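You operate a simulated robot arm through the tools that you are given. There is no shell and no other tool. Be economical: measure what you need, move in short steps, check, and stop when the job is done.

Carry out the task below with a simulated robot arm. There is one attempt and no reset: what you move stays moved.

TASK
Sand the clamped block smooth, then oil its top.
Fine: use the sanding block and the grey oil pad; both go back; shut the green oil box; the block stays clamped; leave the other blocks.
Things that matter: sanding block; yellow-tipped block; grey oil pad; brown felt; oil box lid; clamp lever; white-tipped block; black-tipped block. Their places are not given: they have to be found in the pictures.

It is judged by the outcome, as a careful person would: the job done as asked, and still so three seconds after it is handed in. It fails if anything else is knocked over, pushed out of place, dropped, spilled or broken.

THE ROBOT
A 6-joint arm with a two-finger parallel gripper, fixed in place. Base frame: the origin is at the foot of the arm, x ahead of it, y to its left, z up; the work surface is at about z = 0.78. Units: m, degrees, N and s.
With the tool pointing down near the work surface it reaches from about 0.24 to 0.64 m from the base axis. Its first joint turns from -66.0 to 66.0 degrees. Payload 2.7 kg.
The TCP is the grasp point between the finger pads, 0.023 m short of the fingertips. In the tool frame z runs along the fingers and y along their closing line. The gripper opens to 0.094 m. The fingers are 0.038 m wide and 0.01 m thick; the gripper's body (0.054 by 0.096 m) begins 0.039 m behind the TCP.
Orientation is that of the tool frame in the base frame, as a unit quaternion [w, x, y, z]. With the fingers straight down and closing along the base's y, the tool's x points along the base's -x, its y along +y and its z along -z.

THE INTERFACE
- The arm moves only by the tool arm_command. Its argument "moves" is a list that holds one entry, the list of rows, each a list of 7 numbers: the turn, a rotation vector about the tool's x, y, z in degrees, then the shift along the tool's x, y, z in m, then the closure in counts, from 0 (fully open) to 255 (shut). In form: [[[wx, wy, wz, x, y, z, grip], ...]]. A call has 1 to 8 rows; each row is the pose to reach, as a shift and turn from the pose commanded when the call began, along the tool's axes at that moment. Rows are played at 5 a second. More than 0.05 m and 8.6 degrees between two rows, or a gripper value outside its range, and nothing of the call is played. Where a pose cannot be reached the arm comes as near as it can. A force on the tool above 50 N (or 10 N above the force at the start of the call, whichever is more), or a blocked arm, ends the call early, and 0.2 s more pass. Each finger travels about 0.045 m/s and halts on what it meets, pressing with about 20 N; the grip force reading is that of the motor and also rises with nothing between the fingers. The clock runs only during rows and for 0.2 s after the last one: add rows that repeat a pose to give the fingers time. It gives the time, the measured TCP pose, the force on the tool (base axes), the opening and the grip force at its end, in the units of the frame above (readings bear some noise).
- Cameras (640 x 400 px; columns grow to the right, rows downward): "scene" is fixed at [0.0712, -0.4186, 1.4093]; the picture's right is [0.82, -0.57, 0.00], its down [-0.31, -0.45, -0.83] and it looks along [0.47, 0.69, -0.55] (base axes); focal length 288 px, centre (320, 200). "wrist" rides on the gripper at [-0.039, 0, -0.044] in the tool frame; the picture's right is [0.00, -1.00, 0.00], its down [0.97, 0.00, -0.24] and it looks along [0.24, 0.00, 0.97] (tool axes); focal length 218 px, centre (320, 200).
- camera(camera): a new picture of that camera. The clock stands still meanwhile.
- measure_at(camera, pixels): for up to 12 pixels [column, row] of the newest picture of that camera ("zoom" is the newest enlarged one), the place [x, y, z] in the base frame of the surface seen there, good to about 0.003 m, but the place of the scene camera against the robot may be out by one fixed shift of up to 0.012 m in any direction. The clock stands still meanwhile.
- close_up(camera, box): a new picture of the part [left, top, right, bottom] of that camera's present view, enlarged. The clock stands still meanwhile.
- job_done(): hands the job in; it is judged then, once.

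Keep the steps short. Do not move on a guess: measure, check each grasp and each placing, and mend mistakes. In all there are 80 turns and 34 pictures (those below and enlarged ones count). Leave the gripper open and the arm clear of the work at the hand-in unless told otherwise, and finish with a single line.

The tools are called after "Emit:" as name(argument=value, ...) on one line, values as JSON. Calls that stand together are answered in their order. arm_command: Moves the arm, as the interface text tells. Its arguments: {"type":"object","properties":{"moves":{"type":"array"}},"required":["moves"]} The other tools are called the same way: camera (camera) takes a picture; measure_at (camera, pixels) gives the place of the surface under pixels of a picture; close_up (camera, box) takes an enlarged picture of a part of a camera's view; job_done () hands the job in.

At the start:

```text
clock: 0.0
eef_pos: [0.3866, 0.1952, 1.1602]
ee_rot: [0.0, -0.001, 1.0, 0.001]
force: [0.1, 0.7, 0.4]
gripper_width: 0.0941
gripper_force: 0.1
```

scene: 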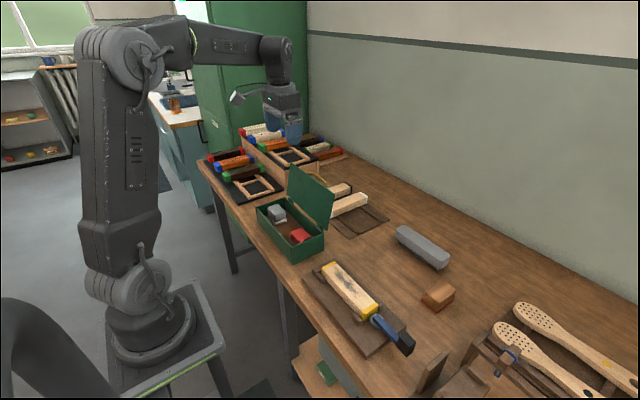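
wrist: 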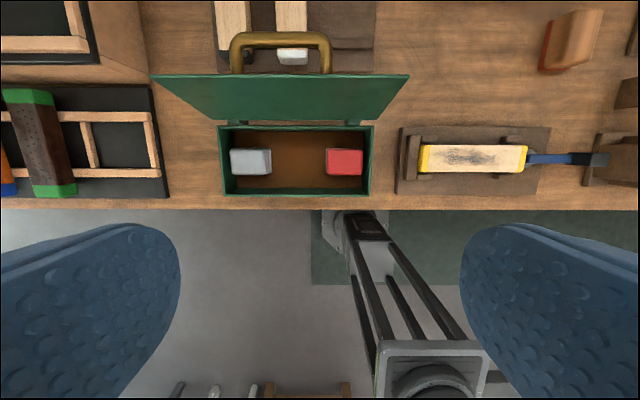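

I see the open green box with a grey and a red pad, the yellow-tipped block in the clamp at wrist (473,158), and a block at wrist (570,40). I'll enlarge these areas.

Emit:
close_up(camera="scene", box=[240, 160, 480, 360])

Emit:
close_up(camera="wrist", box=[380, 0, 640, 210])

Emit:
measure_at(camera="wrist", pixels=[[250, 160], [232, 151], [270, 172], [344, 161], [300, 165], [222, 127], [368, 190], [280, 100], [154, 76], [408, 76], [425, 158], [523, 158]])

Emit:
measure_at(camera="scene", pixels=[[276, 213], [300, 236], [330, 268], [372, 310], [350, 290], [422, 245], [405, 230], [440, 262], [438, 293], [400, 335], [340, 205], [380, 322]])

```text
2.00 times, centred on (360, 260) of scene
```

zoom: 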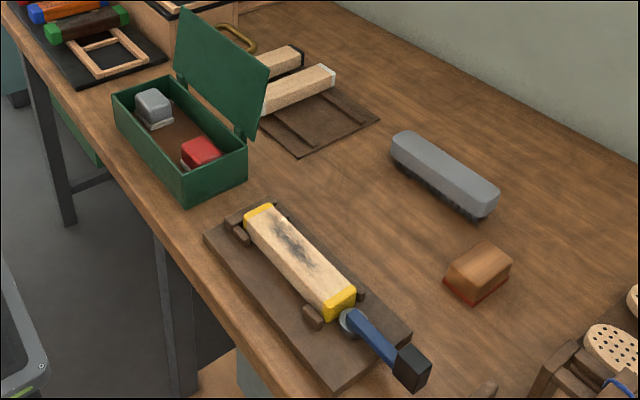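

```text
1.90 times, centred on (510, 105) of wrist
```

zoom: 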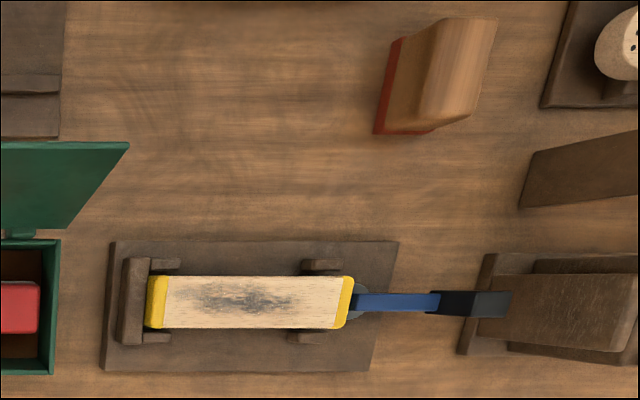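

```text
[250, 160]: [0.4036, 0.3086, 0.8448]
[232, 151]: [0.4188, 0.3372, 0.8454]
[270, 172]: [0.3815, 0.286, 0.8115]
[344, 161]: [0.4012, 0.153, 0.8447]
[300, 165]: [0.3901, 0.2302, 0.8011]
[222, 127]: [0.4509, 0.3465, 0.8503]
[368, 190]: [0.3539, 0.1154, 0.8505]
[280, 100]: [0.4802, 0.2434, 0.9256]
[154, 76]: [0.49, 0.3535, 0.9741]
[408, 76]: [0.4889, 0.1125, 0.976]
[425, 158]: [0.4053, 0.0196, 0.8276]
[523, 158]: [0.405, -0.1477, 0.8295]
```

```text
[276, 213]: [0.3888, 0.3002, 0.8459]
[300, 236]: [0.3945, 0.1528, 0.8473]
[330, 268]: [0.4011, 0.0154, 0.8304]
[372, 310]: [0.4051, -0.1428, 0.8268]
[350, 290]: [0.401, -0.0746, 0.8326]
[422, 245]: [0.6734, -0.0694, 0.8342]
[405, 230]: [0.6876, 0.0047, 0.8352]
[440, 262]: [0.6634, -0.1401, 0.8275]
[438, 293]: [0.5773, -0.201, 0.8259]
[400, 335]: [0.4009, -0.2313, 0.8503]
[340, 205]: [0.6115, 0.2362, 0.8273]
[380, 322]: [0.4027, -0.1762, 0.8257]
```

The wooden block with the red underside at about (0.577,-0.20) looks like the sanding block, and the grey one looks like a brush. I'll move high above the right side to look straight down.

Emit:
arm_command(moves=[[[0, 0, 0, -0.015, -0.045, 0.01, 0], [0, 0, 0, -0.03, -0.09, 0.02, 0], [0, 0, 0, -0.045, -0.135, 0.03, 0], [0, 0, 0, -0.06, -0.18, 0.04, 0], [0, 0, 0, -0.075, -0.225, 0.05, 0], [0, 0, 0, -0.09, -0.27, 0.06, 0], [0, 0, 0, -0.105, -0.315, 0.07, 0], [0, 0, 0, -0.12, -0.36, 0.08, 0]]])

Emit:
camera(camera="wrist")

```text
clock: 1.8
eef_pos: [0.5072, -0.1665, 1.0807]
ee_rot: [0.0, -0.001, 1.0, 0.001]
force: [0.1, -0.5, 0.3]
gripper_width: 0.0941
gripper_force: 0.1
```

```text
29 pictures are left
```

wrist: 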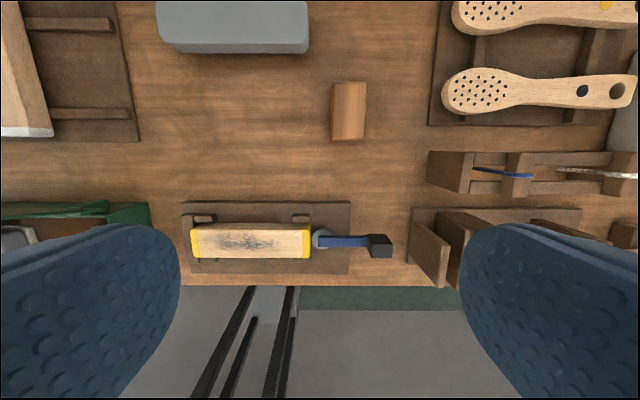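

The sanding block is at wrist (348,110), with its long side along x. I'll measure its corners, the block, the clamp parts and the lever.

Emit:
measure_at(camera="wrist", pixels=[[335, 86], [362, 86], [335, 136], [361, 137], [348, 110], [340, 160], [195, 228], [309, 234], [195, 255], [307, 256], [345, 242], [380, 240]])

Emit:
measure_at(camera="wrist", pixels=[[201, 216], [301, 218], [200, 263], [320, 239], [228, 242], [250, 244], [275, 241], [210, 242], [295, 245], [333, 110], [220, 268], [335, 265]])

Emit:
close_up(camera="wrist", box=[170, 70, 410, 290])

```text
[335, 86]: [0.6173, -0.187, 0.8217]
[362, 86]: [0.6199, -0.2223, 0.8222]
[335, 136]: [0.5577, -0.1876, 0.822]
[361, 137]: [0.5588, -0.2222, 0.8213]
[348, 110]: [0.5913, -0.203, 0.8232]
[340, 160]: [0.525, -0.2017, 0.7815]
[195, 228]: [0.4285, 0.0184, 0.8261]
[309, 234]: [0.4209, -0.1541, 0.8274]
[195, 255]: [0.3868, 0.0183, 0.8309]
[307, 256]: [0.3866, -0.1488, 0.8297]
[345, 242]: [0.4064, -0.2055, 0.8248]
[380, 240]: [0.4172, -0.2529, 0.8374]
```

```text
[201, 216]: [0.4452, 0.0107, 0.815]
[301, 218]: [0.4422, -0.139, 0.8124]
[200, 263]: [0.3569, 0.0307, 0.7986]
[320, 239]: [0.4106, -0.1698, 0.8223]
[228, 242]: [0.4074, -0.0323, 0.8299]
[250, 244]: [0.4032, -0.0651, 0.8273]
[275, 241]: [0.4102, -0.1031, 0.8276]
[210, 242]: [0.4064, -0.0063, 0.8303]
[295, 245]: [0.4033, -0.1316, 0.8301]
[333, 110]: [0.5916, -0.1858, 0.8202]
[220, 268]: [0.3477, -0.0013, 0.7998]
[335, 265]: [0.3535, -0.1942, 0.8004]
```

```text
1.82 times, centred on (290, 180) of wrist
```

zoom: 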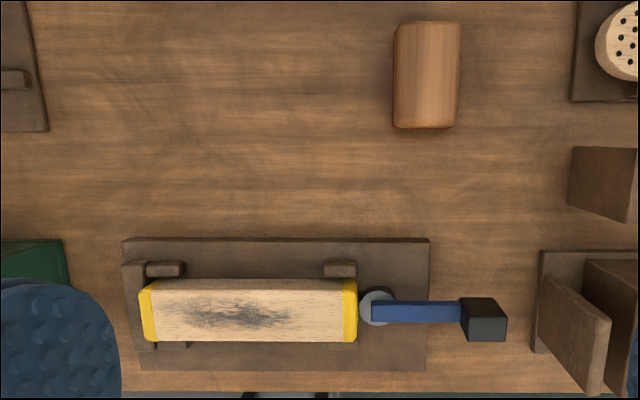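

The sanding block's centre is about (0.588,-0.204) with its top at z 0.822. The clamped block's top is at z 0.829, x 0.386–0.426, y -0.152 to 0.022. I'll go above the sanding block.

Emit:
arm_command(moves=[[[0, 0, 0, -0.016, -0.0075, 0.036, 0], [0, 0, 0, -0.032, -0.015, 0.072, 0], [0, 0, 0, -0.048, -0.0225, 0.108, 0], [0, 0, 0, -0.064, -0.03, 0.144, 0], [0, 0, 0, -0.08, -0.0375, 0.18, 0], [0, 0, 0, -0.08, -0.0375, 0.18, 0]]])

Emit:
camera(camera="wrist")

```text
clock: 3.2
eef_pos: [0.5874, -0.2012, 0.8961]
ee_rot: [0.0, -0.002, 1.0, 0.001]
force: [0.3, -0.6, 0.1]
gripper_width: 0.094
gripper_force: 0.1
```

```text
27 pictures are left
```

wrist: 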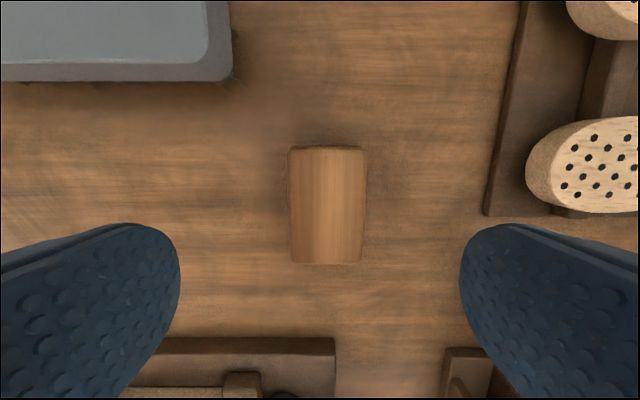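

It is centred between the fingers. I'll lower 0.083 m and then close.

Emit:
arm_command(moves=[[[0, 0, 0, -0.003, -0.003, 0.03, 0], [0, 0, 0, -0.003, -0.003, 0.06, 0], [0, 0, 0, -0.003, -0.003, 0.083, 0], [0, 0, 0, -0.003, -0.003, 0.083, 0]]])

Emit:
arm_command(moves=[[[0, 0, 0, 0, 0, 0, 255], [0, 0, 0, 0, 0, 0, 255], [0, 0, 0, 0, 0, 0, 255], [0, 0, 0, 0, 0, 0, 255], [0, 0, 0, 0, 0, 0, 255], [0, 0, 0, 0, 0, 0, 255]]])

```text
clock: 4.2
eef_pos: [0.5933, -0.2036, 0.8153]
ee_rot: [0.0, 0.0, 1.0, 0.001]
force: [-0.6, -0.7, -0.3]
gripper_width: 0.0939
gripper_force: 0.1
```

```text
clock: 5.6
eef_pos: [0.592, -0.2044, 0.8167]
ee_rot: [0.0, -0.001, 1.0, 0.001]
force: [0.0, -1.3, 0.7]
gripper_width: 0.0455
gripper_force: 20.1
```

It is gripped at 0.0455 m width. The home pose is TCP (0.592,-0.2044,0.8167), with its underside about 0.036 below the TCP. I'll lift and carry it above the clamped block.

Emit:
arm_command(moves=[[[0, 0, 0, 0, 0, -0.03, 255], [0, 0, 0, 0, 0, -0.065, 255], [0, 0, 0, 0, 0, -0.1, 255], [0, 0, 0, 0.037, 0.028, -0.1, 255], [0, 0, 0, 0.074, 0.056, -0.1, 255], [0, 0, 0, 0.111, 0.084, -0.1, 255], [0, 0, 0, 0.148, 0.112, -0.1, 255], [0, 0, 0, 0.186, 0.14, -0.1, 255]]])

Emit:
camera(camera="scene")

```text
clock: 7.4
eef_pos: [0.4039, -0.0644, 0.9168]
ee_rot: [0.0, -0.001, 1.0, 0.001]
force: [0.3, 0.5, -0.8]
gripper_width: 0.0457
gripper_force: 19.9
```

```text
26 pictures are left
```

scene: 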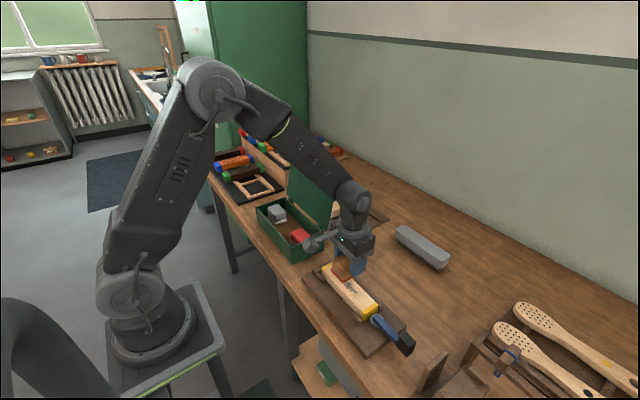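

The sanding block is held level above the clamped block. I expect contact at TCP z of about 0.865, so I'll lower to just above that and then creep.

Emit:
arm_command(moves=[[[0, 0, 0, -0.002, 0, 0.025, 255], [0, 0, 0, -0.002, 0, 0.045, 255], [0, 0, 0, -0.002, 0, 0.05, 255], [0, 0, 0, -0.002, 0, 0.052, 255], [0, 0, 0, -0.002, 0, 0.053, 255]]])

```text
clock: 8.6
eef_pos: [0.4066, -0.0641, 0.8651]
ee_rot: [0.001, 0.0, 1.0, 0.001]
force: [-6.5, -3.7, 18.8]
gripper_width: 0.046
gripper_force: 20.6
```

Contact has been made at about 19 N, which is a good sanding pressure. I'll do strokes along the block, end to end.

Emit:
arm_command(moves=[[[0, 0, 0, 0, 0.03, 0, 255], [0, 0, 0, 0, 0.06, 0, 255], [0, 0, 0, 0, 0.03, 0, 255], [0, 0, 0, 0, 0, 0, 255], [0, 0, 0, 0, -0.03, 0, 255], [0, 0, 0, 0, -0.062, 0, 255], [0, 0, 0, 0, -0.03, 0, 255], [0, 0, 0, 0, 0, 0, 255]]])

```text
clock: 10.4
eef_pos: [0.4071, -0.0632, 0.8634]
ee_rot: [0.0, -0.001, 1.0, 0.001]
force: [0.1, -2.2, 3.7]
gripper_width: 0.0457
gripper_force: 19.7
```

The force has dropped to 3.7 N. I'll press 1 mm deeper and repeat.

Emit:
arm_command(moves=[[[0, 0, 0, 0, 0.03, 0.001, 255], [0, 0, 0, 0, 0.062, 0.001, 255], [0, 0, 0, 0, 0.03, 0.001, 255], [0, 0, 0, 0, 0, 0.001, 255], [0, 0, 0, 0, -0.03, 0.001, 255], [0, 0, 0, 0, -0.065, 0.001, 255], [0, 0, 0, 0, -0.03, 0.001, 255], [0, 0, 0, 0, 0, 0.001, 255]]])

Emit:
arm_command(moves=[[[0, 0, 0, 0, 0.03, 0.0005, 255], [0, 0, 0, 0, 0.062, 0.0005, 255], [0, 0, 0, 0, 0.03, 0.0005, 255], [0, 0, 0, 0, 0, 0.0005, 255], [0, 0, 0, 0, -0.03, 0.0005, 255], [0, 0, 0, 0, -0.065, 0.0005, 255], [0, 0, 0, 0, -0.03, 0.0005, 255], [0, 0, 0, 0, 0, 0.0005, 255]]])

Emit:
arm_command(moves=[[[0, 0, 0, 0, 0, -0.03, 255], [0, 0, 0, 0, 0, -0.07, 255], [0, 0, 0, -0.04, -0.03, -0.07, 255], [0, 0, 0, -0.08, -0.06, -0.07, 255], [0, 0, 0, -0.1, -0.075, -0.07, 255]]])

Emit:
camera(camera="wrist")

Emit:
close_up(camera="scene", box=[280, 200, 440, 360])

```text
clock: 12.2
eef_pos: [0.4092, -0.0635, 0.8619]
ee_rot: [0.001, -0.001, 1.0, 0.001]
force: [0.7, -8.0, 16.8]
gripper_width: 0.0456
gripper_force: 19.6
```

```text
clock: 14.0
eef_pos: [0.4062, -0.0664, 0.8601]
ee_rot: [0.0, -0.001, 1.0, 0.001]
force: [0.2, -0.2, -1.6]
gripper_width: 0.0455
gripper_force: 20.4
```

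```text
clock: 15.2
eef_pos: [0.5065, -0.1392, 0.9334]
ee_rot: [0.001, -0.002, 1.0, 0.001]
force: [-0.6, 0.2, -0.7]
gripper_width: 0.0456
gripper_force: 20.7
```

```text
25 pictures are left
```

wrist: 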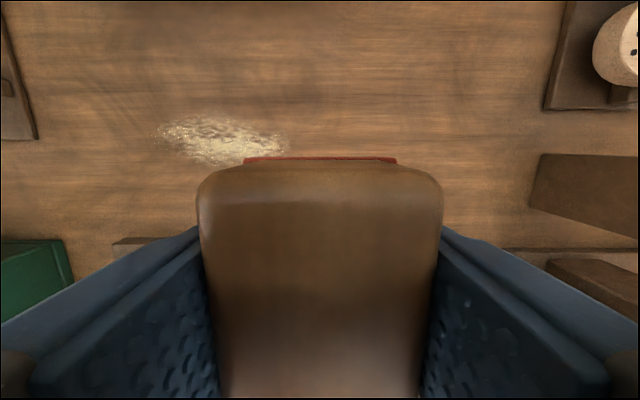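

```text
2.50 times, centred on (360, 280) of scene
```

zoom: 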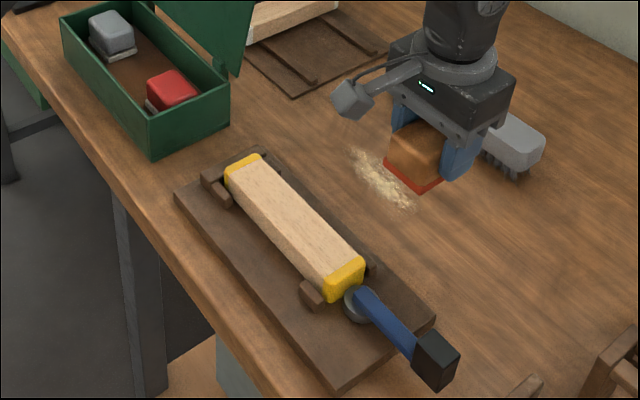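

The dark patch is gone and the block is evenly pale; sawdust lies on the bench. I'll take the sanding block home to (0.592,-0.204) and lower until it touches.

Emit:
arm_command(moves=[[[0, 0, 0, -0.028, -0.022, 0, 255], [0, 0, 0, -0.057, -0.044, 0, 255], [0, 0, 0, -0.0855, -0.0652, 0, 255], [0, 0, 0, -0.0855, -0.0652, 0.04, 255], [0, 0, 0, -0.0855, -0.0652, 0.08, 255], [0, 0, 0, -0.0855, -0.0652, 0.108, 255], [0, 0, 0, -0.0855, -0.0652, 0.111, 255], [0, 0, 0, -0.0855, -0.0652, 0.111, 255]]])

```text
clock: 17.0
eef_pos: [0.5921, -0.204, 0.8207]
ee_rot: [0.0, -0.001, 1.0, 0.001]
force: [0.0, 0.0, -0.2]
gripper_width: 0.0458
gripper_force: 19.5
```

Emit:
arm_command(moves=[[[0, 0, 0, 0, 0, 0.002, 255], [0, 0, 0, 0, 0, 0.004, 255], [0, 0, 0, 0, 0, 0.005, 255], [0, 0, 0, 0, 0, 0.005, 255]]])

```text
clock: 18.0
eef_pos: [0.5918, -0.2049, 0.8158]
ee_rot: [0.0, -0.001, 1.0, 0.0]
force: [0.0, -0.5, -0.7]
gripper_width: 0.0454
gripper_force: 20.2
```

There's no contact yet, so I'll creep further.

Emit:
arm_command(moves=[[[0, 0, 0, 0, 0, 0.001, 255], [0, 0, 0, 0, 0, 0.002, 255], [0, 0, 0, 0, 0, 0.003, 255], [0, 0, 0, 0, 0, 0.003, 255]]])

```text
clock: 19.0
eef_pos: [0.593, -0.204, 0.8128]
ee_rot: [0.001, -0.001, 1.0, 0.001]
force: [0.1, -0.3, -1.4]
gripper_width: 0.0455
gripper_force: 20.4
```

Emit:
arm_command(moves=[[[0, 0, 0, 0, 0, 0.001, 255], [0, 0, 0, 0, 0, 0.002, 255], [0, 0, 0, 0, 0, 0.003, 255], [0, 0, 0, 0, 0, 0.003, 255]]])

```text
clock: 20.0
eef_pos: [0.5928, -0.2031, 0.8118]
ee_rot: [0.002, 0.0, 1.0, 0.001]
force: [-3.4, 2.4, 16.8]
gripper_width: 0.0456
gripper_force: 20.0
```

Contact is firm at 17 N. I'll open and lift clear.

Emit:
arm_command(moves=[[[0, 0, 0, 0, 0, -0.001, 0], [0, 0, 0, 0, 0, -0.001, 0], [0, 0, 0, 0, 0, -0.001, 0], [0, 0, 0, 0, 0, -0.001, 0], [0, 0, 0, 0, 0, -0.001, 0], [0, 0, 0, 0, 0, -0.001, 0], [0, 0, 0, 0, 0, -0.04, 0], [0, 0, 0, 0, 0, -0.08, 0]]])

Emit:
camera(camera="wrist")

```text
clock: 21.8
eef_pos: [0.5943, -0.2032, 0.8894]
ee_rot: [0.0, -0.001, 1.0, 0.0]
force: [0.4, 0.6, 0.2]
gripper_width: 0.094
gripper_force: 0.0
```

```text
23 pictures are left
```

wrist: 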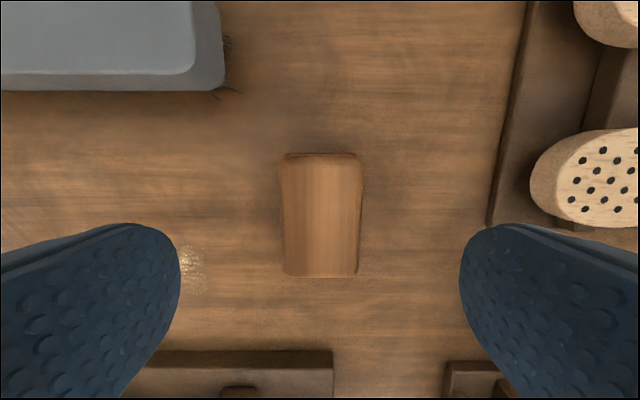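

The sanding block is back in its place. I'll raise and travel toward the oil box, staying above the open lid (top about 0.976).

Emit:
arm_command(moves=[[[0, 0, 0, 0, 0, -0.05, 0], [0, 0, 0, 0, 0, -0.1, 0], [0, 0, 0, 0, 0, -0.15, 0], [0, 0, 8.5, 0.0156, 0.0454, -0.16, 0], [0, 0, 17, 0.0312, 0.0908, -0.16, 0], [0, 0, 25.5, 0.0468, 0.1362, -0.16, 0], [0, 0, 34, 0.0624, 0.1816, -0.16, 0], [0, 0, 42.5, 0.078, 0.227, -0.16, 0]]])

```text
clock: 23.6
eef_pos: [0.513, 0.0207, 1.0509]
ee_rot: [0.0, 0.363, 0.932, 0.001]
force: [-1.3, 0.2, -0.1]
gripper_width: 0.0938
gripper_force: 0.2
out of reach, approached as far as the arm can: row 4
```

Emit:
arm_command(moves=[[[0, 0, 7.9, 0.0443, 0.0204, 0, 0], [0, 0, 15.8, 0.0886, 0.0409, 0, 0], [0, 0, 23.7, 0.1329, 0.0613, 0, 0], [0, 0, 31.6, 0.1772, 0.0817, 0, 0], [0, 0, 39.5, 0.2215, 0.1022, 0, 0], [0, 0, 47.5, 0.2658, 0.1226, 0, 0], [0, 0, 47.5, 0.2658, 0.1226, 0, 0]]])

Emit:
camera(camera="wrist")

Emit:
camera(camera="scene")

```text
clock: 25.2
eef_pos: [0.3969, 0.2916, 1.0501]
ee_rot: [0.0, 0.708, 0.707, 0.001]
force: [-0.7, -0.4, -0.1]
gripper_width: 0.0939
gripper_force: 0.1
```

```text
22 pictures are left
```

wrist: 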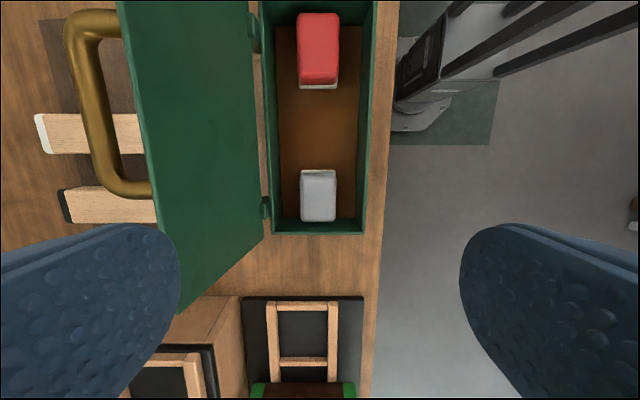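

```text
21 pictures are left
```

scene: 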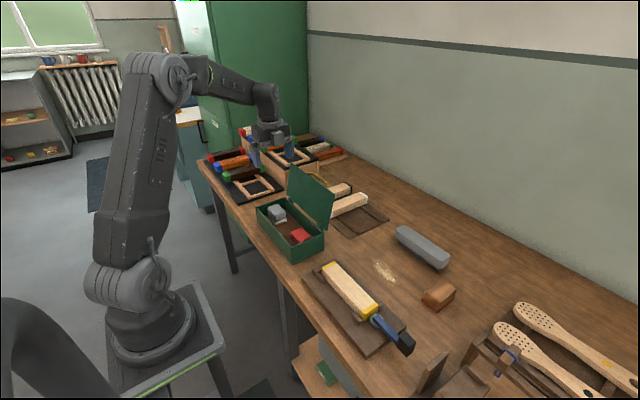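

The tool is now rotated 90°. I'll measure the pad, box rims and lid.

Emit:
measure_at(camera="wrist", pixels=[[302, 173], [334, 172], [303, 217], [333, 218], [318, 195], [310, 120], [345, 190], [290, 195], [268, 180], [372, 180], [270, 232], [366, 232]])

Emit:
measure_at(camera="wrist", pixels=[[255, 150], [200, 150], [150, 150], [262, 235], [180, 310], [95, 110], [75, 60], [140, 190], [320, 225], [274, 200], [362, 195], [318, 82]])

Emit:
measure_at(camera="scene", pixels=[[279, 138], [252, 155], [289, 150], [305, 175], [325, 190]])

Emit:
close_up(camera="wrist", box=[240, 0, 400, 250])

```text
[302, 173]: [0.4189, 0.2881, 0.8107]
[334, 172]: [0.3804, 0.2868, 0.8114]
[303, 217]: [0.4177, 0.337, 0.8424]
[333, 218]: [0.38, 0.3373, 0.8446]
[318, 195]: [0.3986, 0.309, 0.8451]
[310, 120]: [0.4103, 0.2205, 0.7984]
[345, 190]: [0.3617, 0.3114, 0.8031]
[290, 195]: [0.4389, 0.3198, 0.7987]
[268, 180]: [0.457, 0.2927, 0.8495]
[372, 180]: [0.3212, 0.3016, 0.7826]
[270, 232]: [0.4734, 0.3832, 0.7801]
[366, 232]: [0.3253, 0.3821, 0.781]
```

```text
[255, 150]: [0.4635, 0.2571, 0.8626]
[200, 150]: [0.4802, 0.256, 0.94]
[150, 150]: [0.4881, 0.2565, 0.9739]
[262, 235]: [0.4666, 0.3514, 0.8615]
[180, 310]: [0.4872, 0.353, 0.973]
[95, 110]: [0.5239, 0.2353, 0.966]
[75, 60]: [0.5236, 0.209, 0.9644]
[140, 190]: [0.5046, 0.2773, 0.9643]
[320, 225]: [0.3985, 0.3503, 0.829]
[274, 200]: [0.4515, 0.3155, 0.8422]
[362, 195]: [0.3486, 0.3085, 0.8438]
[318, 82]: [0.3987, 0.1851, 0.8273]
```

```text
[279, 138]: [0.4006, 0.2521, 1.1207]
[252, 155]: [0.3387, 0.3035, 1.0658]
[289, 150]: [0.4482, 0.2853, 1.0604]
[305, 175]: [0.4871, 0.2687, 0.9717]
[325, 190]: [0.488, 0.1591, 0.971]
```

```text
1.60 times, centred on (320, 125) of wrist
```

zoom: 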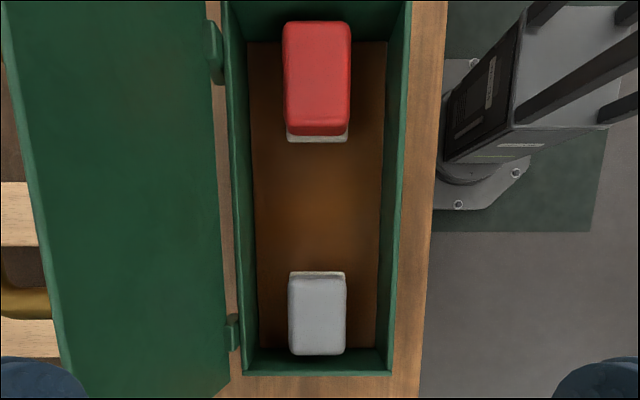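

The pad is at x 0.380–0.419, y 0.288–0.338, top 0.845, on the brown felt at 0.799. I must narrow the fingers to about 0.06 so they fit inside the box. I'll lower to above the box first.

Emit:
arm_command(moves=[[[0, 0, 0, 0.01, 0.0026, 0.03, 92], [0, 0, 0, 0.0204, 0.0026, 0.07, 92], [0, 0, 0, 0.0204, 0.0026, 0.11, 92], [0, 0, 0, 0.0204, 0.0026, 0.14, 92], [0, 0, 0, 0.0204, 0.0026, 0.14, 92]]])

Emit:
camera(camera="wrist")

```text
clock: 26.4
eef_pos: [0.4026, 0.3127, 0.9101]
ee_rot: [0.0, 0.707, 0.708, 0.001]
force: [-0.2, -0.2, 0.2]
gripper_width: 0.0599
gripper_force: 0.0
```

```text
19 pictures are left
```

wrist: 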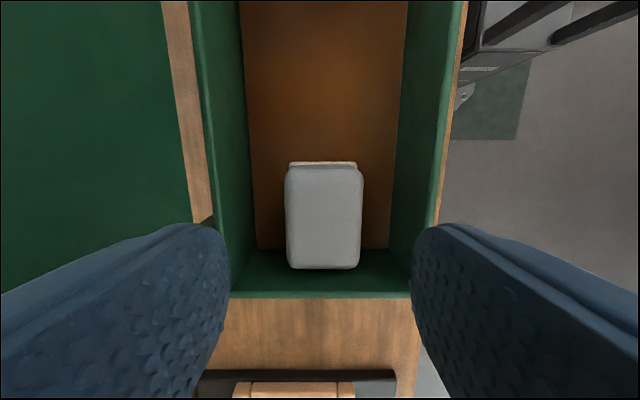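

The pad is centred and the width is 0.060. I'll lower to TCP z 0.838 and close.

Emit:
arm_command(moves=[[[0, 0, 0, -0.001, -0.003, 0.03, 92], [0, 0, 0, -0.001, -0.003, 0.055, 92], [0, 0, 0, -0.001, -0.003, 0.072, 92], [0, 0, 0, -0.001, -0.003, 0.072, 92]]])

Emit:
arm_command(moves=[[[0, 0, 0, 0, 0, 0, 255], [0, 0, 0, 0, 0, 0, 255], [0, 0, 0, 0, 0, 0, 255], [0, 0, 0, 0, 0, 0, 255]]])

```text
clock: 27.4
eef_pos: [0.3989, 0.3118, 0.8402]
ee_rot: [-0.001, 0.706, 0.708, 0.001]
force: [0.5, 0.9, 0.0]
gripper_width: 0.0602
gripper_force: 0.0
```

```text
clock: 28.4
eef_pos: [0.3983, 0.3123, 0.8394]
ee_rot: [-0.001, 0.706, 0.708, 0.0]
force: [-0.3, -0.3, 0.0]
gripper_width: 0.0457
gripper_force: 20.0
```

Gripped. I'll lift slightly, slide to the middle of the brown felt (y about 0.235) and dab to pick up oil.

Emit:
arm_command(moves=[[[0, 0, 0, 0, 0, -0.015, 255], [0, 0, 0, -0.04, 0, -0.015, 255], [0, 0, 0, -0.075, 0, -0.015, 255], [0, 0, 0, -0.075, 0, -0.004, 255], [0, 0, 0, -0.075, 0, 0.0, 255], [0, 0, 0, -0.075, 0, 0.001, 255], [0, 0, 0, -0.075, 0, 0.001, 255]]])

```text
clock: 30.0
eef_pos: [0.4006, 0.2368, 0.84]
ee_rot: [-0.002, 0.706, 0.708, 0.001]
force: [-6.8, -5.3, 19.4]
gripper_width: 0.0457
gripper_force: 19.8
```

Pressed into the felt at 19 N. I'll hold it a moment, lift straight out, and carry it toward the block.

Emit:
arm_command(moves=[[[0, 0, 0, 0, 0, 0, 255], [0, 0, 0, 0, 0, 0, 255], [0, 0, 0, 0, 0, -0.03, 255], [0, 0, 0, 0, 0, -0.065, 255], [0, 0, 0, 0, 0, -0.1, 255], [0, 0, 0, -0.05, 0, -0.1, 255], [0, 0, 0, -0.1, 0, -0.1, 255], [0, 0, 0, -0.15, 0, -0.1, 255]]])

Emit:
close_up(camera="scene", box=[240, 160, 440, 360])

```text
clock: 31.8
eef_pos: [0.4005, 0.0875, 0.9371]
ee_rot: [-0.001, 0.706, 0.708, 0.001]
force: [-0.3, 0.1, -0.1]
gripper_width: 0.0455
gripper_force: 19.8
```

```text
2.00 times, centred on (340, 260) of scene
```

zoom: 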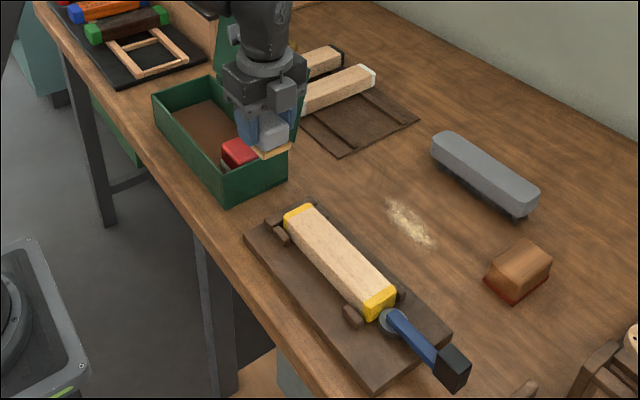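

The pad's underside is now amber, so it took oil. I'll go above the block and lower to contact.

Emit:
arm_command(moves=[[[0, 0, 0, -0.05, 0.002, 0, 255], [0, 0, 0, -0.1, 0.004, 0, 255], [0, 0, 0, -0.1525, 0.0055, 0, 255], [0, 0, 0, -0.1525, 0.0055, 0.04, 255], [0, 0, 0, -0.1525, 0.0055, 0.065, 255], [0, 0, 0, -0.1525, 0.0055, 0.069, 255], [0, 0, 0, -0.1525, 0.0055, 0.07, 255]]])

```text
refused: row 3 steps farther than a row can; nothing moved
```

Emit:
arm_command(moves=[[[0, 0, 0, -0.049, 0.002, 0, 255], [0, 0, 0, -0.098, 0.004, 0, 255], [0, 0, 0, -0.147, 0.0055, 0, 255], [0, 0, 0, -0.1525, 0.0055, 0.04, 255], [0, 0, 0, -0.1525, 0.0055, 0.065, 255], [0, 0, 0, -0.1525, 0.0055, 0.069, 255], [0, 0, 0, -0.1525, 0.0055, 0.07, 255]]])

```text
clock: 33.4
eef_pos: [0.4056, -0.0662, 0.8668]
ee_rot: [-0.001, 0.707, 0.708, 0.0]
force: [-6.8, 0.4, 12.7]
gripper_width: 0.0455
gripper_force: 20.6
```

Contact at 12.7 N. I'll wipe end to end.

Emit:
arm_command(moves=[[[0, 0, 0, 0.03, 0, 0, 255], [0, 0, 0, 0.062, 0, 0, 255], [0, 0, 0, 0.03, 0, 0.0005, 255], [0, 0, 0, 0, 0, 0.0005, 255], [0, 0, 0, -0.03, 0, 0.0005, 255], [0, 0, 0, -0.062, 0, 0.0005, 255], [0, 0, 0, -0.03, 0, 0.0005, 255], [0, 0, 0, 0, 0, 0.0005, 255]]])

Emit:
arm_command(moves=[[[0, 0, 0, 0.03, 0, 0.0005, 255], [0, 0, 0, 0.064, 0, 0.0005, 255], [0, 0, 0, 0.03, 0, 0.0005, 255], [0, 0, 0, 0, 0, 0.0005, 255], [0, 0, 0, -0.03, 0, 0.0005, 255], [0, 0, 0, -0.064, 0, 0.0005, 255], [0, 0, 0, -0.03, 0, 0.0005, 255], [0, 0, 0, 0, 0, 0.0005, 255]]])

Emit:
arm_command(moves=[[[0, 0, 0, 0, 0, -0.035, 255], [0, 0, 0, 0, 0, -0.07, 255], [0, 0, 0, 0.049, -0.002, -0.07, 255], [0, 0, 0, 0.098, -0.004, -0.07, 255], [0, 0, 0, 0.147, -0.006, -0.07, 255]]])

Emit:
close_up(camera="scene", box=[240, 160, 440, 360])

```text
clock: 35.2
eef_pos: [0.4039, -0.0658, 0.8662]
ee_rot: [-0.001, 0.707, 0.708, 0.0]
force: [1.2, -2.8, 6.2]
gripper_width: 0.0455
gripper_force: 20.2
```

```text
clock: 37.0
eef_pos: [0.4061, -0.0674, 0.8658]
ee_rot: [-0.001, 0.706, 0.708, 0.001]
force: [0.3, -6.1, 15.9]
gripper_width: 0.0457
gripper_force: 19.9
```

```text
clock: 38.2
eef_pos: [0.3979, 0.0805, 0.9373]
ee_rot: [-0.001, 0.707, 0.707, 0.001]
force: [0.4, 0.0, -0.9]
gripper_width: 0.0455
gripper_force: 20.2
```

```text
2.00 times, centred on (340, 260) of scene
```

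zoom: 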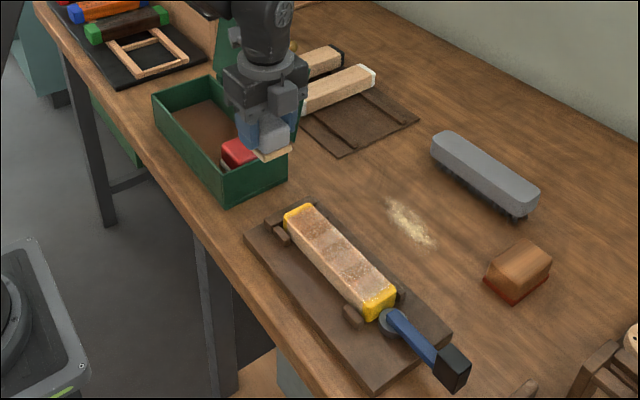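

The oiled look is patchy. I'll zoom in further.

Emit:
close_up(camera="scene", box=[315, 230, 395, 330])

```text
4.00 times, centred on (355, 280) of scene
```

zoom: 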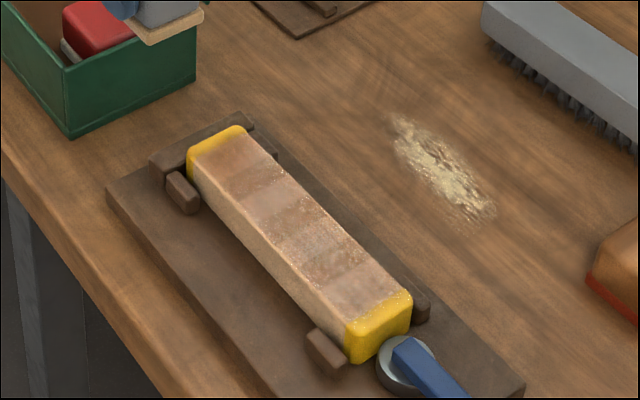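

Coverage is in uneven bands and the pad's underside has paled, so it needs another charge. I'll go back to the felt.

Emit:
arm_command(moves=[[[0, 0, 0, 0.049, 0.002, 0, 255], [0, 0, 0, 0.098, 0.002, 0, 255], [0, 0, 0, 0.147, 0.002, 0, 255], [0, 0, 0, 0.157, 0.002, 0.04, 255], [0, 0, 0, 0.157, 0.002, 0.075, 255], [0, 0, 0, 0.157, 0.002, 0.095, 255], [0, 0, 0, 0.157, 0.002, 0.098, 255], [0, 0, 0, 0.157, 0.002, 0.098, 255]]])

```text
clock: 40.0
eef_pos: [0.4003, 0.2397, 0.8387]
ee_rot: [0.0, 0.707, 0.707, 0.001]
force: [-0.8, 0.9, -0.1]
gripper_width: 0.0454
gripper_force: 19.7
```

Emit:
arm_command(moves=[[[0, 0, 0, 0, 0, 0.001, 255], [0, 0, 0, 0, 0, 0.002, 255], [0, 0, 0, 0, 0, 0.003, 255], [0, 0, 0, 0, 0, 0.003, 255], [0, 0, 0, 0, 0, 0.003, 255]]])

```text
clock: 41.2
eef_pos: [0.4016, 0.2387, 0.836]
ee_rot: [0.0, 0.706, 0.708, 0.002]
force: [-9.3, 2.7, 19.4]
gripper_width: 0.0456
gripper_force: 19.8
```

Pressed at 19 N. I'll hold for about a second, lift out and travel to the block.

Emit:
arm_command(moves=[[[0, 0, 0, 0, 0, 0, 255], [0, 0, 0, 0, 0, 0, 255], [0, 0, 0, 0, 0, 0, 255], [0, 0, 0, 0, 0, 0, 255], [0, 0, 0, 0, 0, -0.03, 255], [0, 0, 0, 0, 0, -0.065, 255], [0, 0, 0, 0, 0, -0.1, 255], [0, 0, 0, -0.049, 0, -0.1, 255]]])

Emit:
arm_command(moves=[[[0, 0, 0, -0.049, 0.001, 0, 255], [0, 0, 0, -0.098, 0.003, 0, 255], [0, 0, 0, -0.147, 0.005, 0, 255], [0, 0, 0, -0.19, 0.005, 0, 255], [0, 0, 0, -0.19, 0.005, 0.04, 255], [0, 0, 0, -0.19, 0.005, 0.064, 255], [0, 0, 0, -0.19, 0.005, 0.069, 255], [0, 0, 0, -0.19, 0.005, 0.07, 255]]])

```text
clock: 43.0
eef_pos: [0.4009, 0.1889, 0.9373]
ee_rot: [0.0, 0.706, 0.708, 0.001]
force: [0.3, 0.3, -0.1]
gripper_width: 0.0456
gripper_force: 20.6
```

```text
clock: 44.8
eef_pos: [0.4075, -0.0006, 0.8654]
ee_rot: [0.0, 0.707, 0.707, 0.001]
force: [-0.4, -1.0, -0.2]
gripper_width: 0.0454
gripper_force: 20.5
```

I'm at the left end, just off the surface. I'll lower to contact.

Emit:
arm_command(moves=[[[0, 0, 0, 0, 0, 0.001, 255], [0, 0, 0, 0, 0, 0.002, 255], [0, 0, 0, 0, 0, 0.002, 255]]])

```text
clock: 45.6
eef_pos: [0.4066, -0.0014, 0.8638]
ee_rot: [0.0, 0.707, 0.708, 0.002]
force: [0.6, -1.5, 10.1]
gripper_width: 0.0457
gripper_force: 19.8
```

Contact at 10 N. I'll make slow strokes toward the lever end and back.

Emit:
arm_command(moves=[[[0, 0, 0, -0.017, 0, 0.0005, 255], [0, 0, 0, -0.034, 0, 0.0005, 255], [0, 0, 0, -0.051, 0, 0.0005, 255], [0, 0, 0, -0.068, 0, 0.0005, 255], [0, 0, 0, -0.085, 0, 0.0005, 255], [0, 0, 0, -0.102, 0, 0.0005, 255], [0, 0, 0, -0.118, 0, 0.0005, 255], [0, 0, 0, -0.13, 0, 0.0005, 255]]])

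Emit:
arm_command(moves=[[[0, 0, 0, 0.017, 0, 0.0005, 255], [0, 0, 0, 0.034, 0, 0.0005, 255], [0, 0, 0, 0.051, 0, 0.0005, 255], [0, 0, 0, 0.068, 0, 0.0005, 255], [0, 0, 0, 0.085, 0, 0.0005, 255], [0, 0, 0, 0.102, 0, 0.0005, 255], [0, 0, 0, 0.118, 0, 0.0005, 255], [0, 0, 0, 0.132, 0, 0.0005, 255]]])

Emit:
arm_command(moves=[[[0, 0, 0, 0, 0, -0.035, 255], [0, 0, 0, 0, 0, -0.07, 255], [0, 0, 0, 0.049, -0.002, -0.075, 255], [0, 0, 0, 0.098, -0.004, -0.075, 255]]])

Emit:
close_up(camera="scene", box=[315, 230, 395, 330])

```text
clock: 47.4
eef_pos: [0.4066, -0.1292, 0.8612]
ee_rot: [-0.001, 0.707, 0.707, 0.0]
force: [-0.3, 4.2, 12.4]
gripper_width: 0.0457
gripper_force: 20.3
```

```text
clock: 49.2
eef_pos: [0.4042, 0.0015, 0.8612]
ee_rot: [-0.002, 0.706, 0.708, 0.0]
force: [1.3, -2.2, 3.0]
gripper_width: 0.0455
gripper_force: 20.2
```

```text
clock: 50.2
eef_pos: [0.4012, 0.1001, 0.936]
ee_rot: [-0.001, 0.706, 0.708, 0.0]
force: [0.7, 0.2, -0.5]
gripper_width: 0.0456
gripper_force: 20.1
```

```text
4.00 times, centred on (355, 280) of scene
```

zoom: 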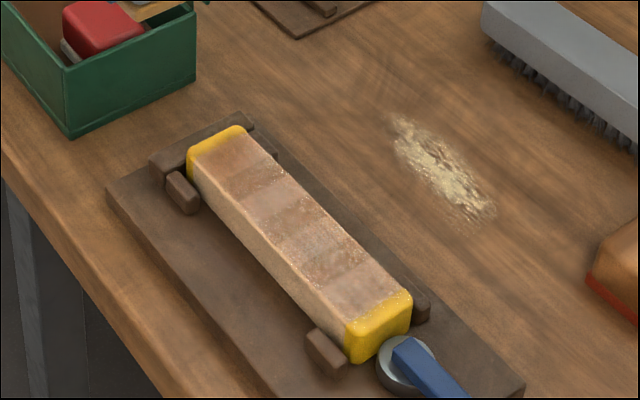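

No visible change. I'll take an overhead look with the wrist camera from above the block.

Emit:
arm_command(moves=[[[0, 0, 0, -0.02, 0.001, -0.04, 255], [0, 0, 0, -0.04, 0.002, -0.08, 255], [0, 0, 0, -0.06, 0.003, -0.12, 255], [0, 0, 0, -0.08, 0.004, -0.145, 255], [0, 0, 0, -0.08, 0.004, -0.145, 255]]])

Emit:
close_up(camera="wrist", box=[240, 0, 400, 200])

```text
clock: 51.4
eef_pos: [0.4057, 0.0189, 1.0812]
ee_rot: [-0.001, 0.706, 0.708, 0.001]
force: [0.7, 0.2, -0.1]
gripper_width: 0.0456
gripper_force: 20.5
```

```text
2.00 times, centred on (320, 100) of wrist
```

zoom: 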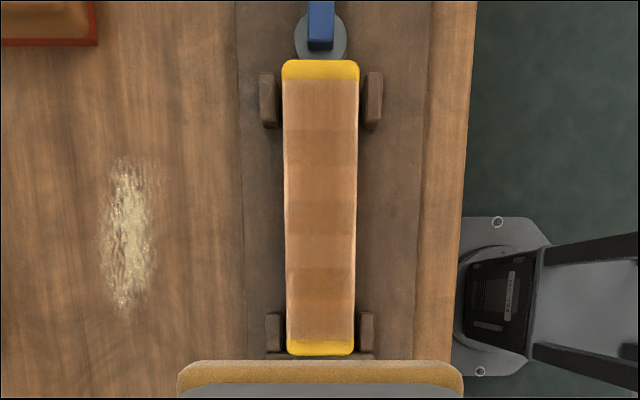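

From above, the whole top is oiled end to end and edge to edge, and a second charged pass changed nothing. I'll return the pad to its spot at (0.3985,0.3123).

Emit:
arm_command(moves=[[[0, 0, 0, 0.049, -0.001, 0, 255], [0, 0, 0, 0.098, -0.002, 0, 255], [0, 0, 0, 0.147, -0.003, 0, 255], [0, 0, 0, 0.196, -0.004, 0, 255], [0, 0, 0, 0.245, -0.005, 0, 255], [0, 0, 0, 0.2934, -0.0065, 0, 255], [0, 0, 0, 0.2934, -0.0065, 0.04, 255], [0, 0, 0, 0.2934, -0.0065, 0.08, 255]]])

Emit:
arm_command(moves=[[[0, 0, 0, 0, 0, 0.04, 255], [0, 0, 0, 0, 0, 0.08, 255], [0, 0, 0, 0, 0, 0.12, 255], [0, 0, 0, 0, 0, 0.15, 255], [0, 0, 0, 0, 0, 0.162, 255], [0, 0, 0, 0, 0, 0.165, 255], [0, 0, 0, 0, 0, 0.165, 255]]])

```text
clock: 53.2
eef_pos: [0.4023, 0.3142, 1.0031]
ee_rot: [-0.002, 0.707, 0.707, 0.001]
force: [0.3, -1.0, -0.7]
gripper_width: 0.0456
gripper_force: 20.2
```

```text
clock: 54.8
eef_pos: [0.401, 0.3144, 0.8366]
ee_rot: [-0.001, 0.707, 0.708, 0.001]
force: [0.5, -0.3, -0.9]
gripper_width: 0.0457
gripper_force: 19.9
```

Emit:
arm_command(moves=[[[0, 0, 0, -0.002, -0.002, 0.001, 255], [0, 0, 0, -0.002, -0.002, 0.002, 255], [0, 0, 0, -0.002, -0.002, 0.003, 255], [0, 0, 0, -0.002, -0.002, 0.004, 255], [0, 0, 0, -0.002, -0.002, 0.004, 255]]])

```text
clock: 56.0
eef_pos: [0.3971, 0.31, 0.8341]
ee_rot: [-0.001, 0.707, 0.707, 0.001]
force: [0.6, 0.2, -1.3]
gripper_width: 0.0455
gripper_force: 20.2
```

Emit:
arm_command(moves=[[[0, 0, 0, 0, 0, 0.001, 255], [0, 0, 0, 0, 0, 0.002, 255], [0, 0, 0, 0, 0, 0.003, 255], [0, 0, 0, 0, 0, 0.003, 255]]])

```text
clock: 57.0
eef_pos: [0.3978, 0.3113, 0.8331]
ee_rot: [-0.002, 0.707, 0.707, 0.002]
force: [-5.7, -6.0, 27.2]
gripper_width: 0.0457
gripper_force: 19.9
```

The pad is seated on the felt. I'll open only to 0.06 (count 92) and lift straight out.

Emit:
arm_command(moves=[[[0, 0, 0, 0, 0, -0.001, 92], [0, 0, 0, 0, 0, -0.001, 92], [0, 0, 0, 0, 0, -0.001, 92], [0, 0, 0, 0, 0, -0.03, 92], [0, 0, 0, 0, 0, -0.07, 92], [0, 0, 0, 0, 0, -0.11, 92], [0, 0, 0, 0, 0, -0.15, 92], [0, 0, 0, 0, 0, -0.19, 92]]])

Emit:
camera(camera="wrist")

Emit:
measure_at(camera="wrist", pixels=[[318, 205]])

```text
clock: 58.8
eef_pos: [0.3971, 0.3087, 1.0211]
ee_rot: [0.0, 0.707, 0.708, 0.0]
force: [0.1, 0.2, -0.5]
gripper_width: 0.0602
gripper_force: 0.0
```

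```text
13 pictures are left
```

wrist: 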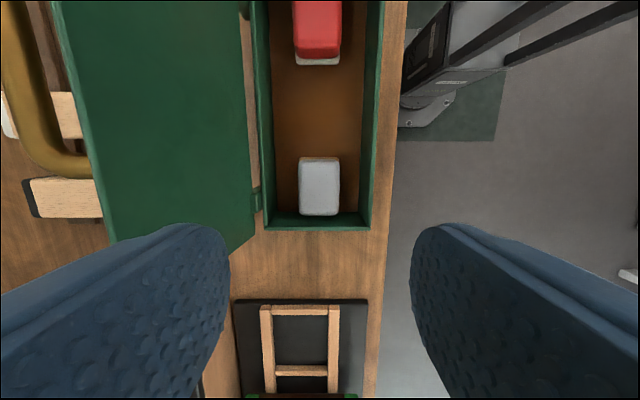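

```text
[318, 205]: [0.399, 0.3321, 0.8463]
```

The pad is back. Now the lid: I'll rise, close the fingers, and go behind the lid (x 0.56, y 0.145), clear of the brass handle.

Emit:
arm_command(moves=[[[0, 0, 0, 0, 0, -0.04, 255], [0, 0, 0, 0, 0, -0.075, 255], [0, 0, 0, -0.033, 0.033, -0.075, 255], [0, 0, 0, -0.066, 0.066, -0.075, 255], [0, 0, 0, -0.099, 0.099, -0.075, 255], [0, 0, 0, -0.132, 0.132, -0.075, 255], [0, 0, 0, -0.164, 0.165, -0.075, 255], [0, 0, 0, -0.164, 0.165, -0.075, 255]]])

Emit:
camera(camera="wrist")

```text
clock: 60.6
eef_pos: [0.5629, 0.1465, 1.0954]
ee_rot: [-0.001, 0.706, 0.708, 0.0]
force: [-0.3, 0.4, -0.2]
gripper_width: 0.0001
gripper_force: 19.8
```

```text
12 pictures are left
```

wrist: 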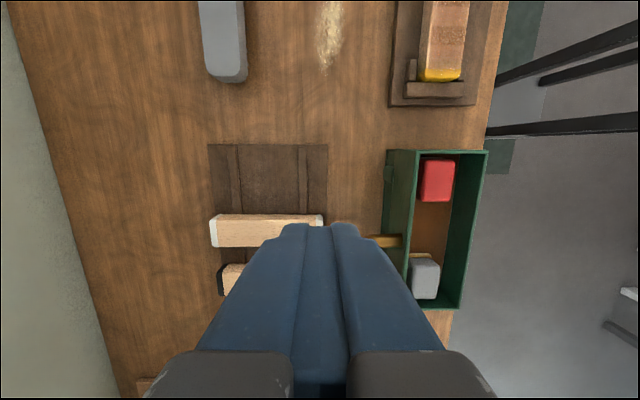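

The way down behind the lid is free. I'll lower to TCP z 0.963.

Emit:
arm_command(moves=[[[0, 0, 0, 0, 0, 0.045, 255], [0, 0, 0, 0, 0, 0.09, 255], [0, 0, 0, 0, 0, 0.132, 255], [0, 0, 0, 0, -0.025, 0.132, 255], [0, 0, 0, 0, -0.05, 0.132, 255], [0, 0, 0, 0, -0.065, 0.132, 255], [0, 0, 0, 0, -0.08, 0.132, 255], [0, 0, 0, 0, -0.09, 0.132, 255]]])

Emit:
close_up(camera="scene", box=[220, 120, 380, 280])

```text
clock: 62.4
eef_pos: [0.4731, 0.146, 0.964]
ee_rot: [0.0, 0.707, 0.707, 0.001]
force: [0.7, 0.2, 0.4]
gripper_width: 0.0
gripper_force: 19.8
```

```text
2.50 times, centred on (300, 200) of scene
```

zoom: 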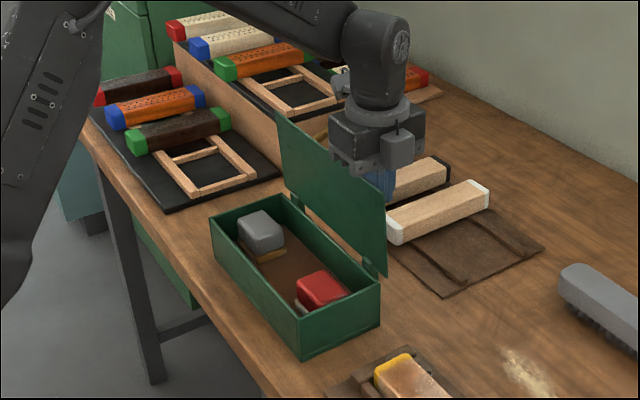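

The lid is now about vertical. I'll push it over along its arc.

Emit:
arm_command(moves=[[[0, 0, 0, 0, -0.01, 0.001, 255], [0, 0, 0, 0, -0.02, 0.002, 255], [0, 0, 0, 0, -0.032, 0.004, 255], [0, 0, 0, 0, -0.045, 0.01, 255], [0, 0, 0, 0, -0.058, 0.019, 255], [0, 0, 0, 0, -0.058, 0.019, 255]]])

Emit:
close_up(camera="scene", box=[220, 120, 380, 280])

```text
clock: 63.8
eef_pos: [0.4158, 0.147, 0.9448]
ee_rot: [-0.001, 0.706, 0.708, 0.001]
force: [-0.9, -0.2, 0.5]
gripper_width: 0.0
gripper_force: 20.3
```

```text
2.50 times, centred on (300, 200) of scene
```

zoom: 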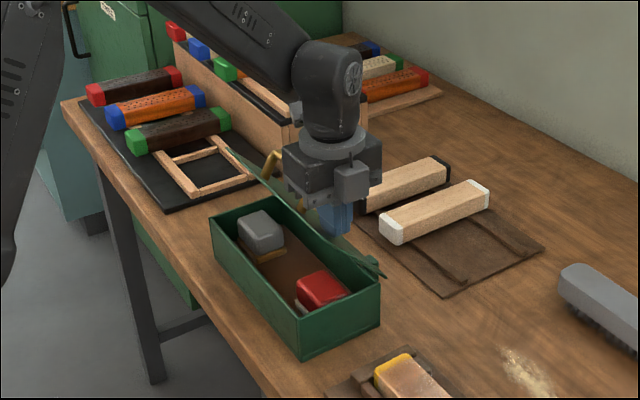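

The lid follows and stays where it is pushed. I'll continue down the arc to closed.

Emit:
arm_command(moves=[[[0, 0, 0, 0, -0.01, 0.01, 255], [0, 0, 0, 0, -0.019, 0.0225, 255], [0, 0, 0, 0, -0.024, 0.033, 255], [0, 0, 0, 0, -0.027, 0.043, 255], [0, 0, 0, 0, -0.029, 0.053, 255], [0, 0, 0, 0, -0.03, 0.061, 255], [0, 0, 0, 0, -0.03, 0.066, 255]]])

Emit:
close_up(camera="scene", box=[220, 120, 380, 280])

```text
clock: 65.4
eef_pos: [0.3856, 0.1473, 0.8788]
ee_rot: [-0.001, 0.707, 0.708, 0.001]
force: [-8.1, -1.6, 20.7]
gripper_width: 0.0003
gripper_force: 20.8
```

```text
2.50 times, centred on (300, 200) of scene
```

zoom: 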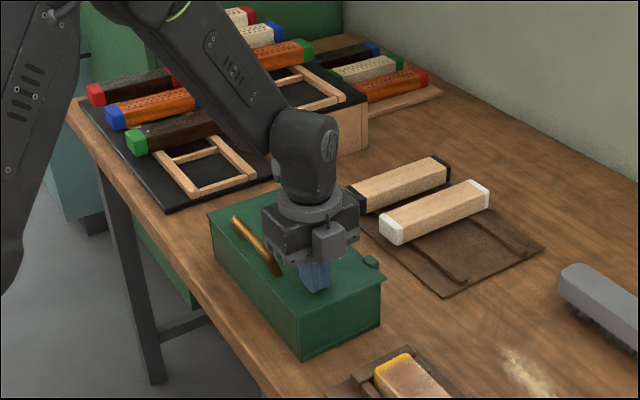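

The lid is shut, with 20 N pressing on it. I'll lift away, open the gripper and take a final look.

Emit:
arm_command(moves=[[[0, 0, 0, 0, 0, -0.04, 255], [0, 0, 0, 0, 0, -0.08, 255], [0, 0, 0, 0, 0, -0.12, 255], [0, 0, 0, -0.03, 0, -0.16, 0], [0, 0, 0, -0.06, 0, -0.2, 0], [0, 0, 0, -0.06, 0, -0.24, 0], [0, 0, 0, -0.06, 0, -0.26, 0], [0, 0, 0, -0.06, 0, -0.26, 0]]])

Emit:
camera(camera="wrist")

Emit:
close_up(camera="scene", box=[220, 170, 460, 370])

```text
clock: 67.2
eef_pos: [0.3824, 0.0852, 1.1374]
ee_rot: [-0.001, 0.706, 0.708, 0.001]
force: [-0.2, 0.0, 0.1]
gripper_width: 0.0939
gripper_force: 0.0
```

```text
8 pictures are left
```

wrist: 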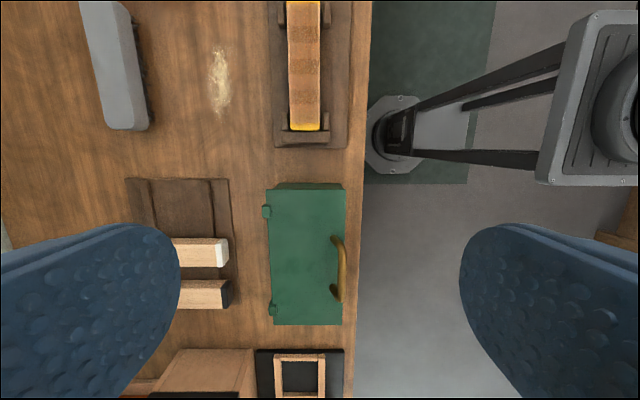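

```text
2.00 times, centred on (340, 270) of scene
```

zoom: 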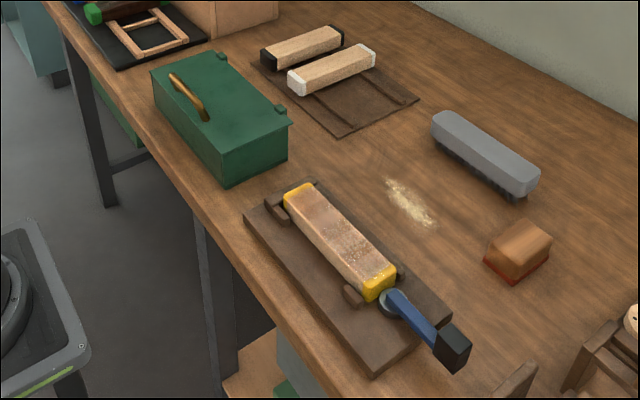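

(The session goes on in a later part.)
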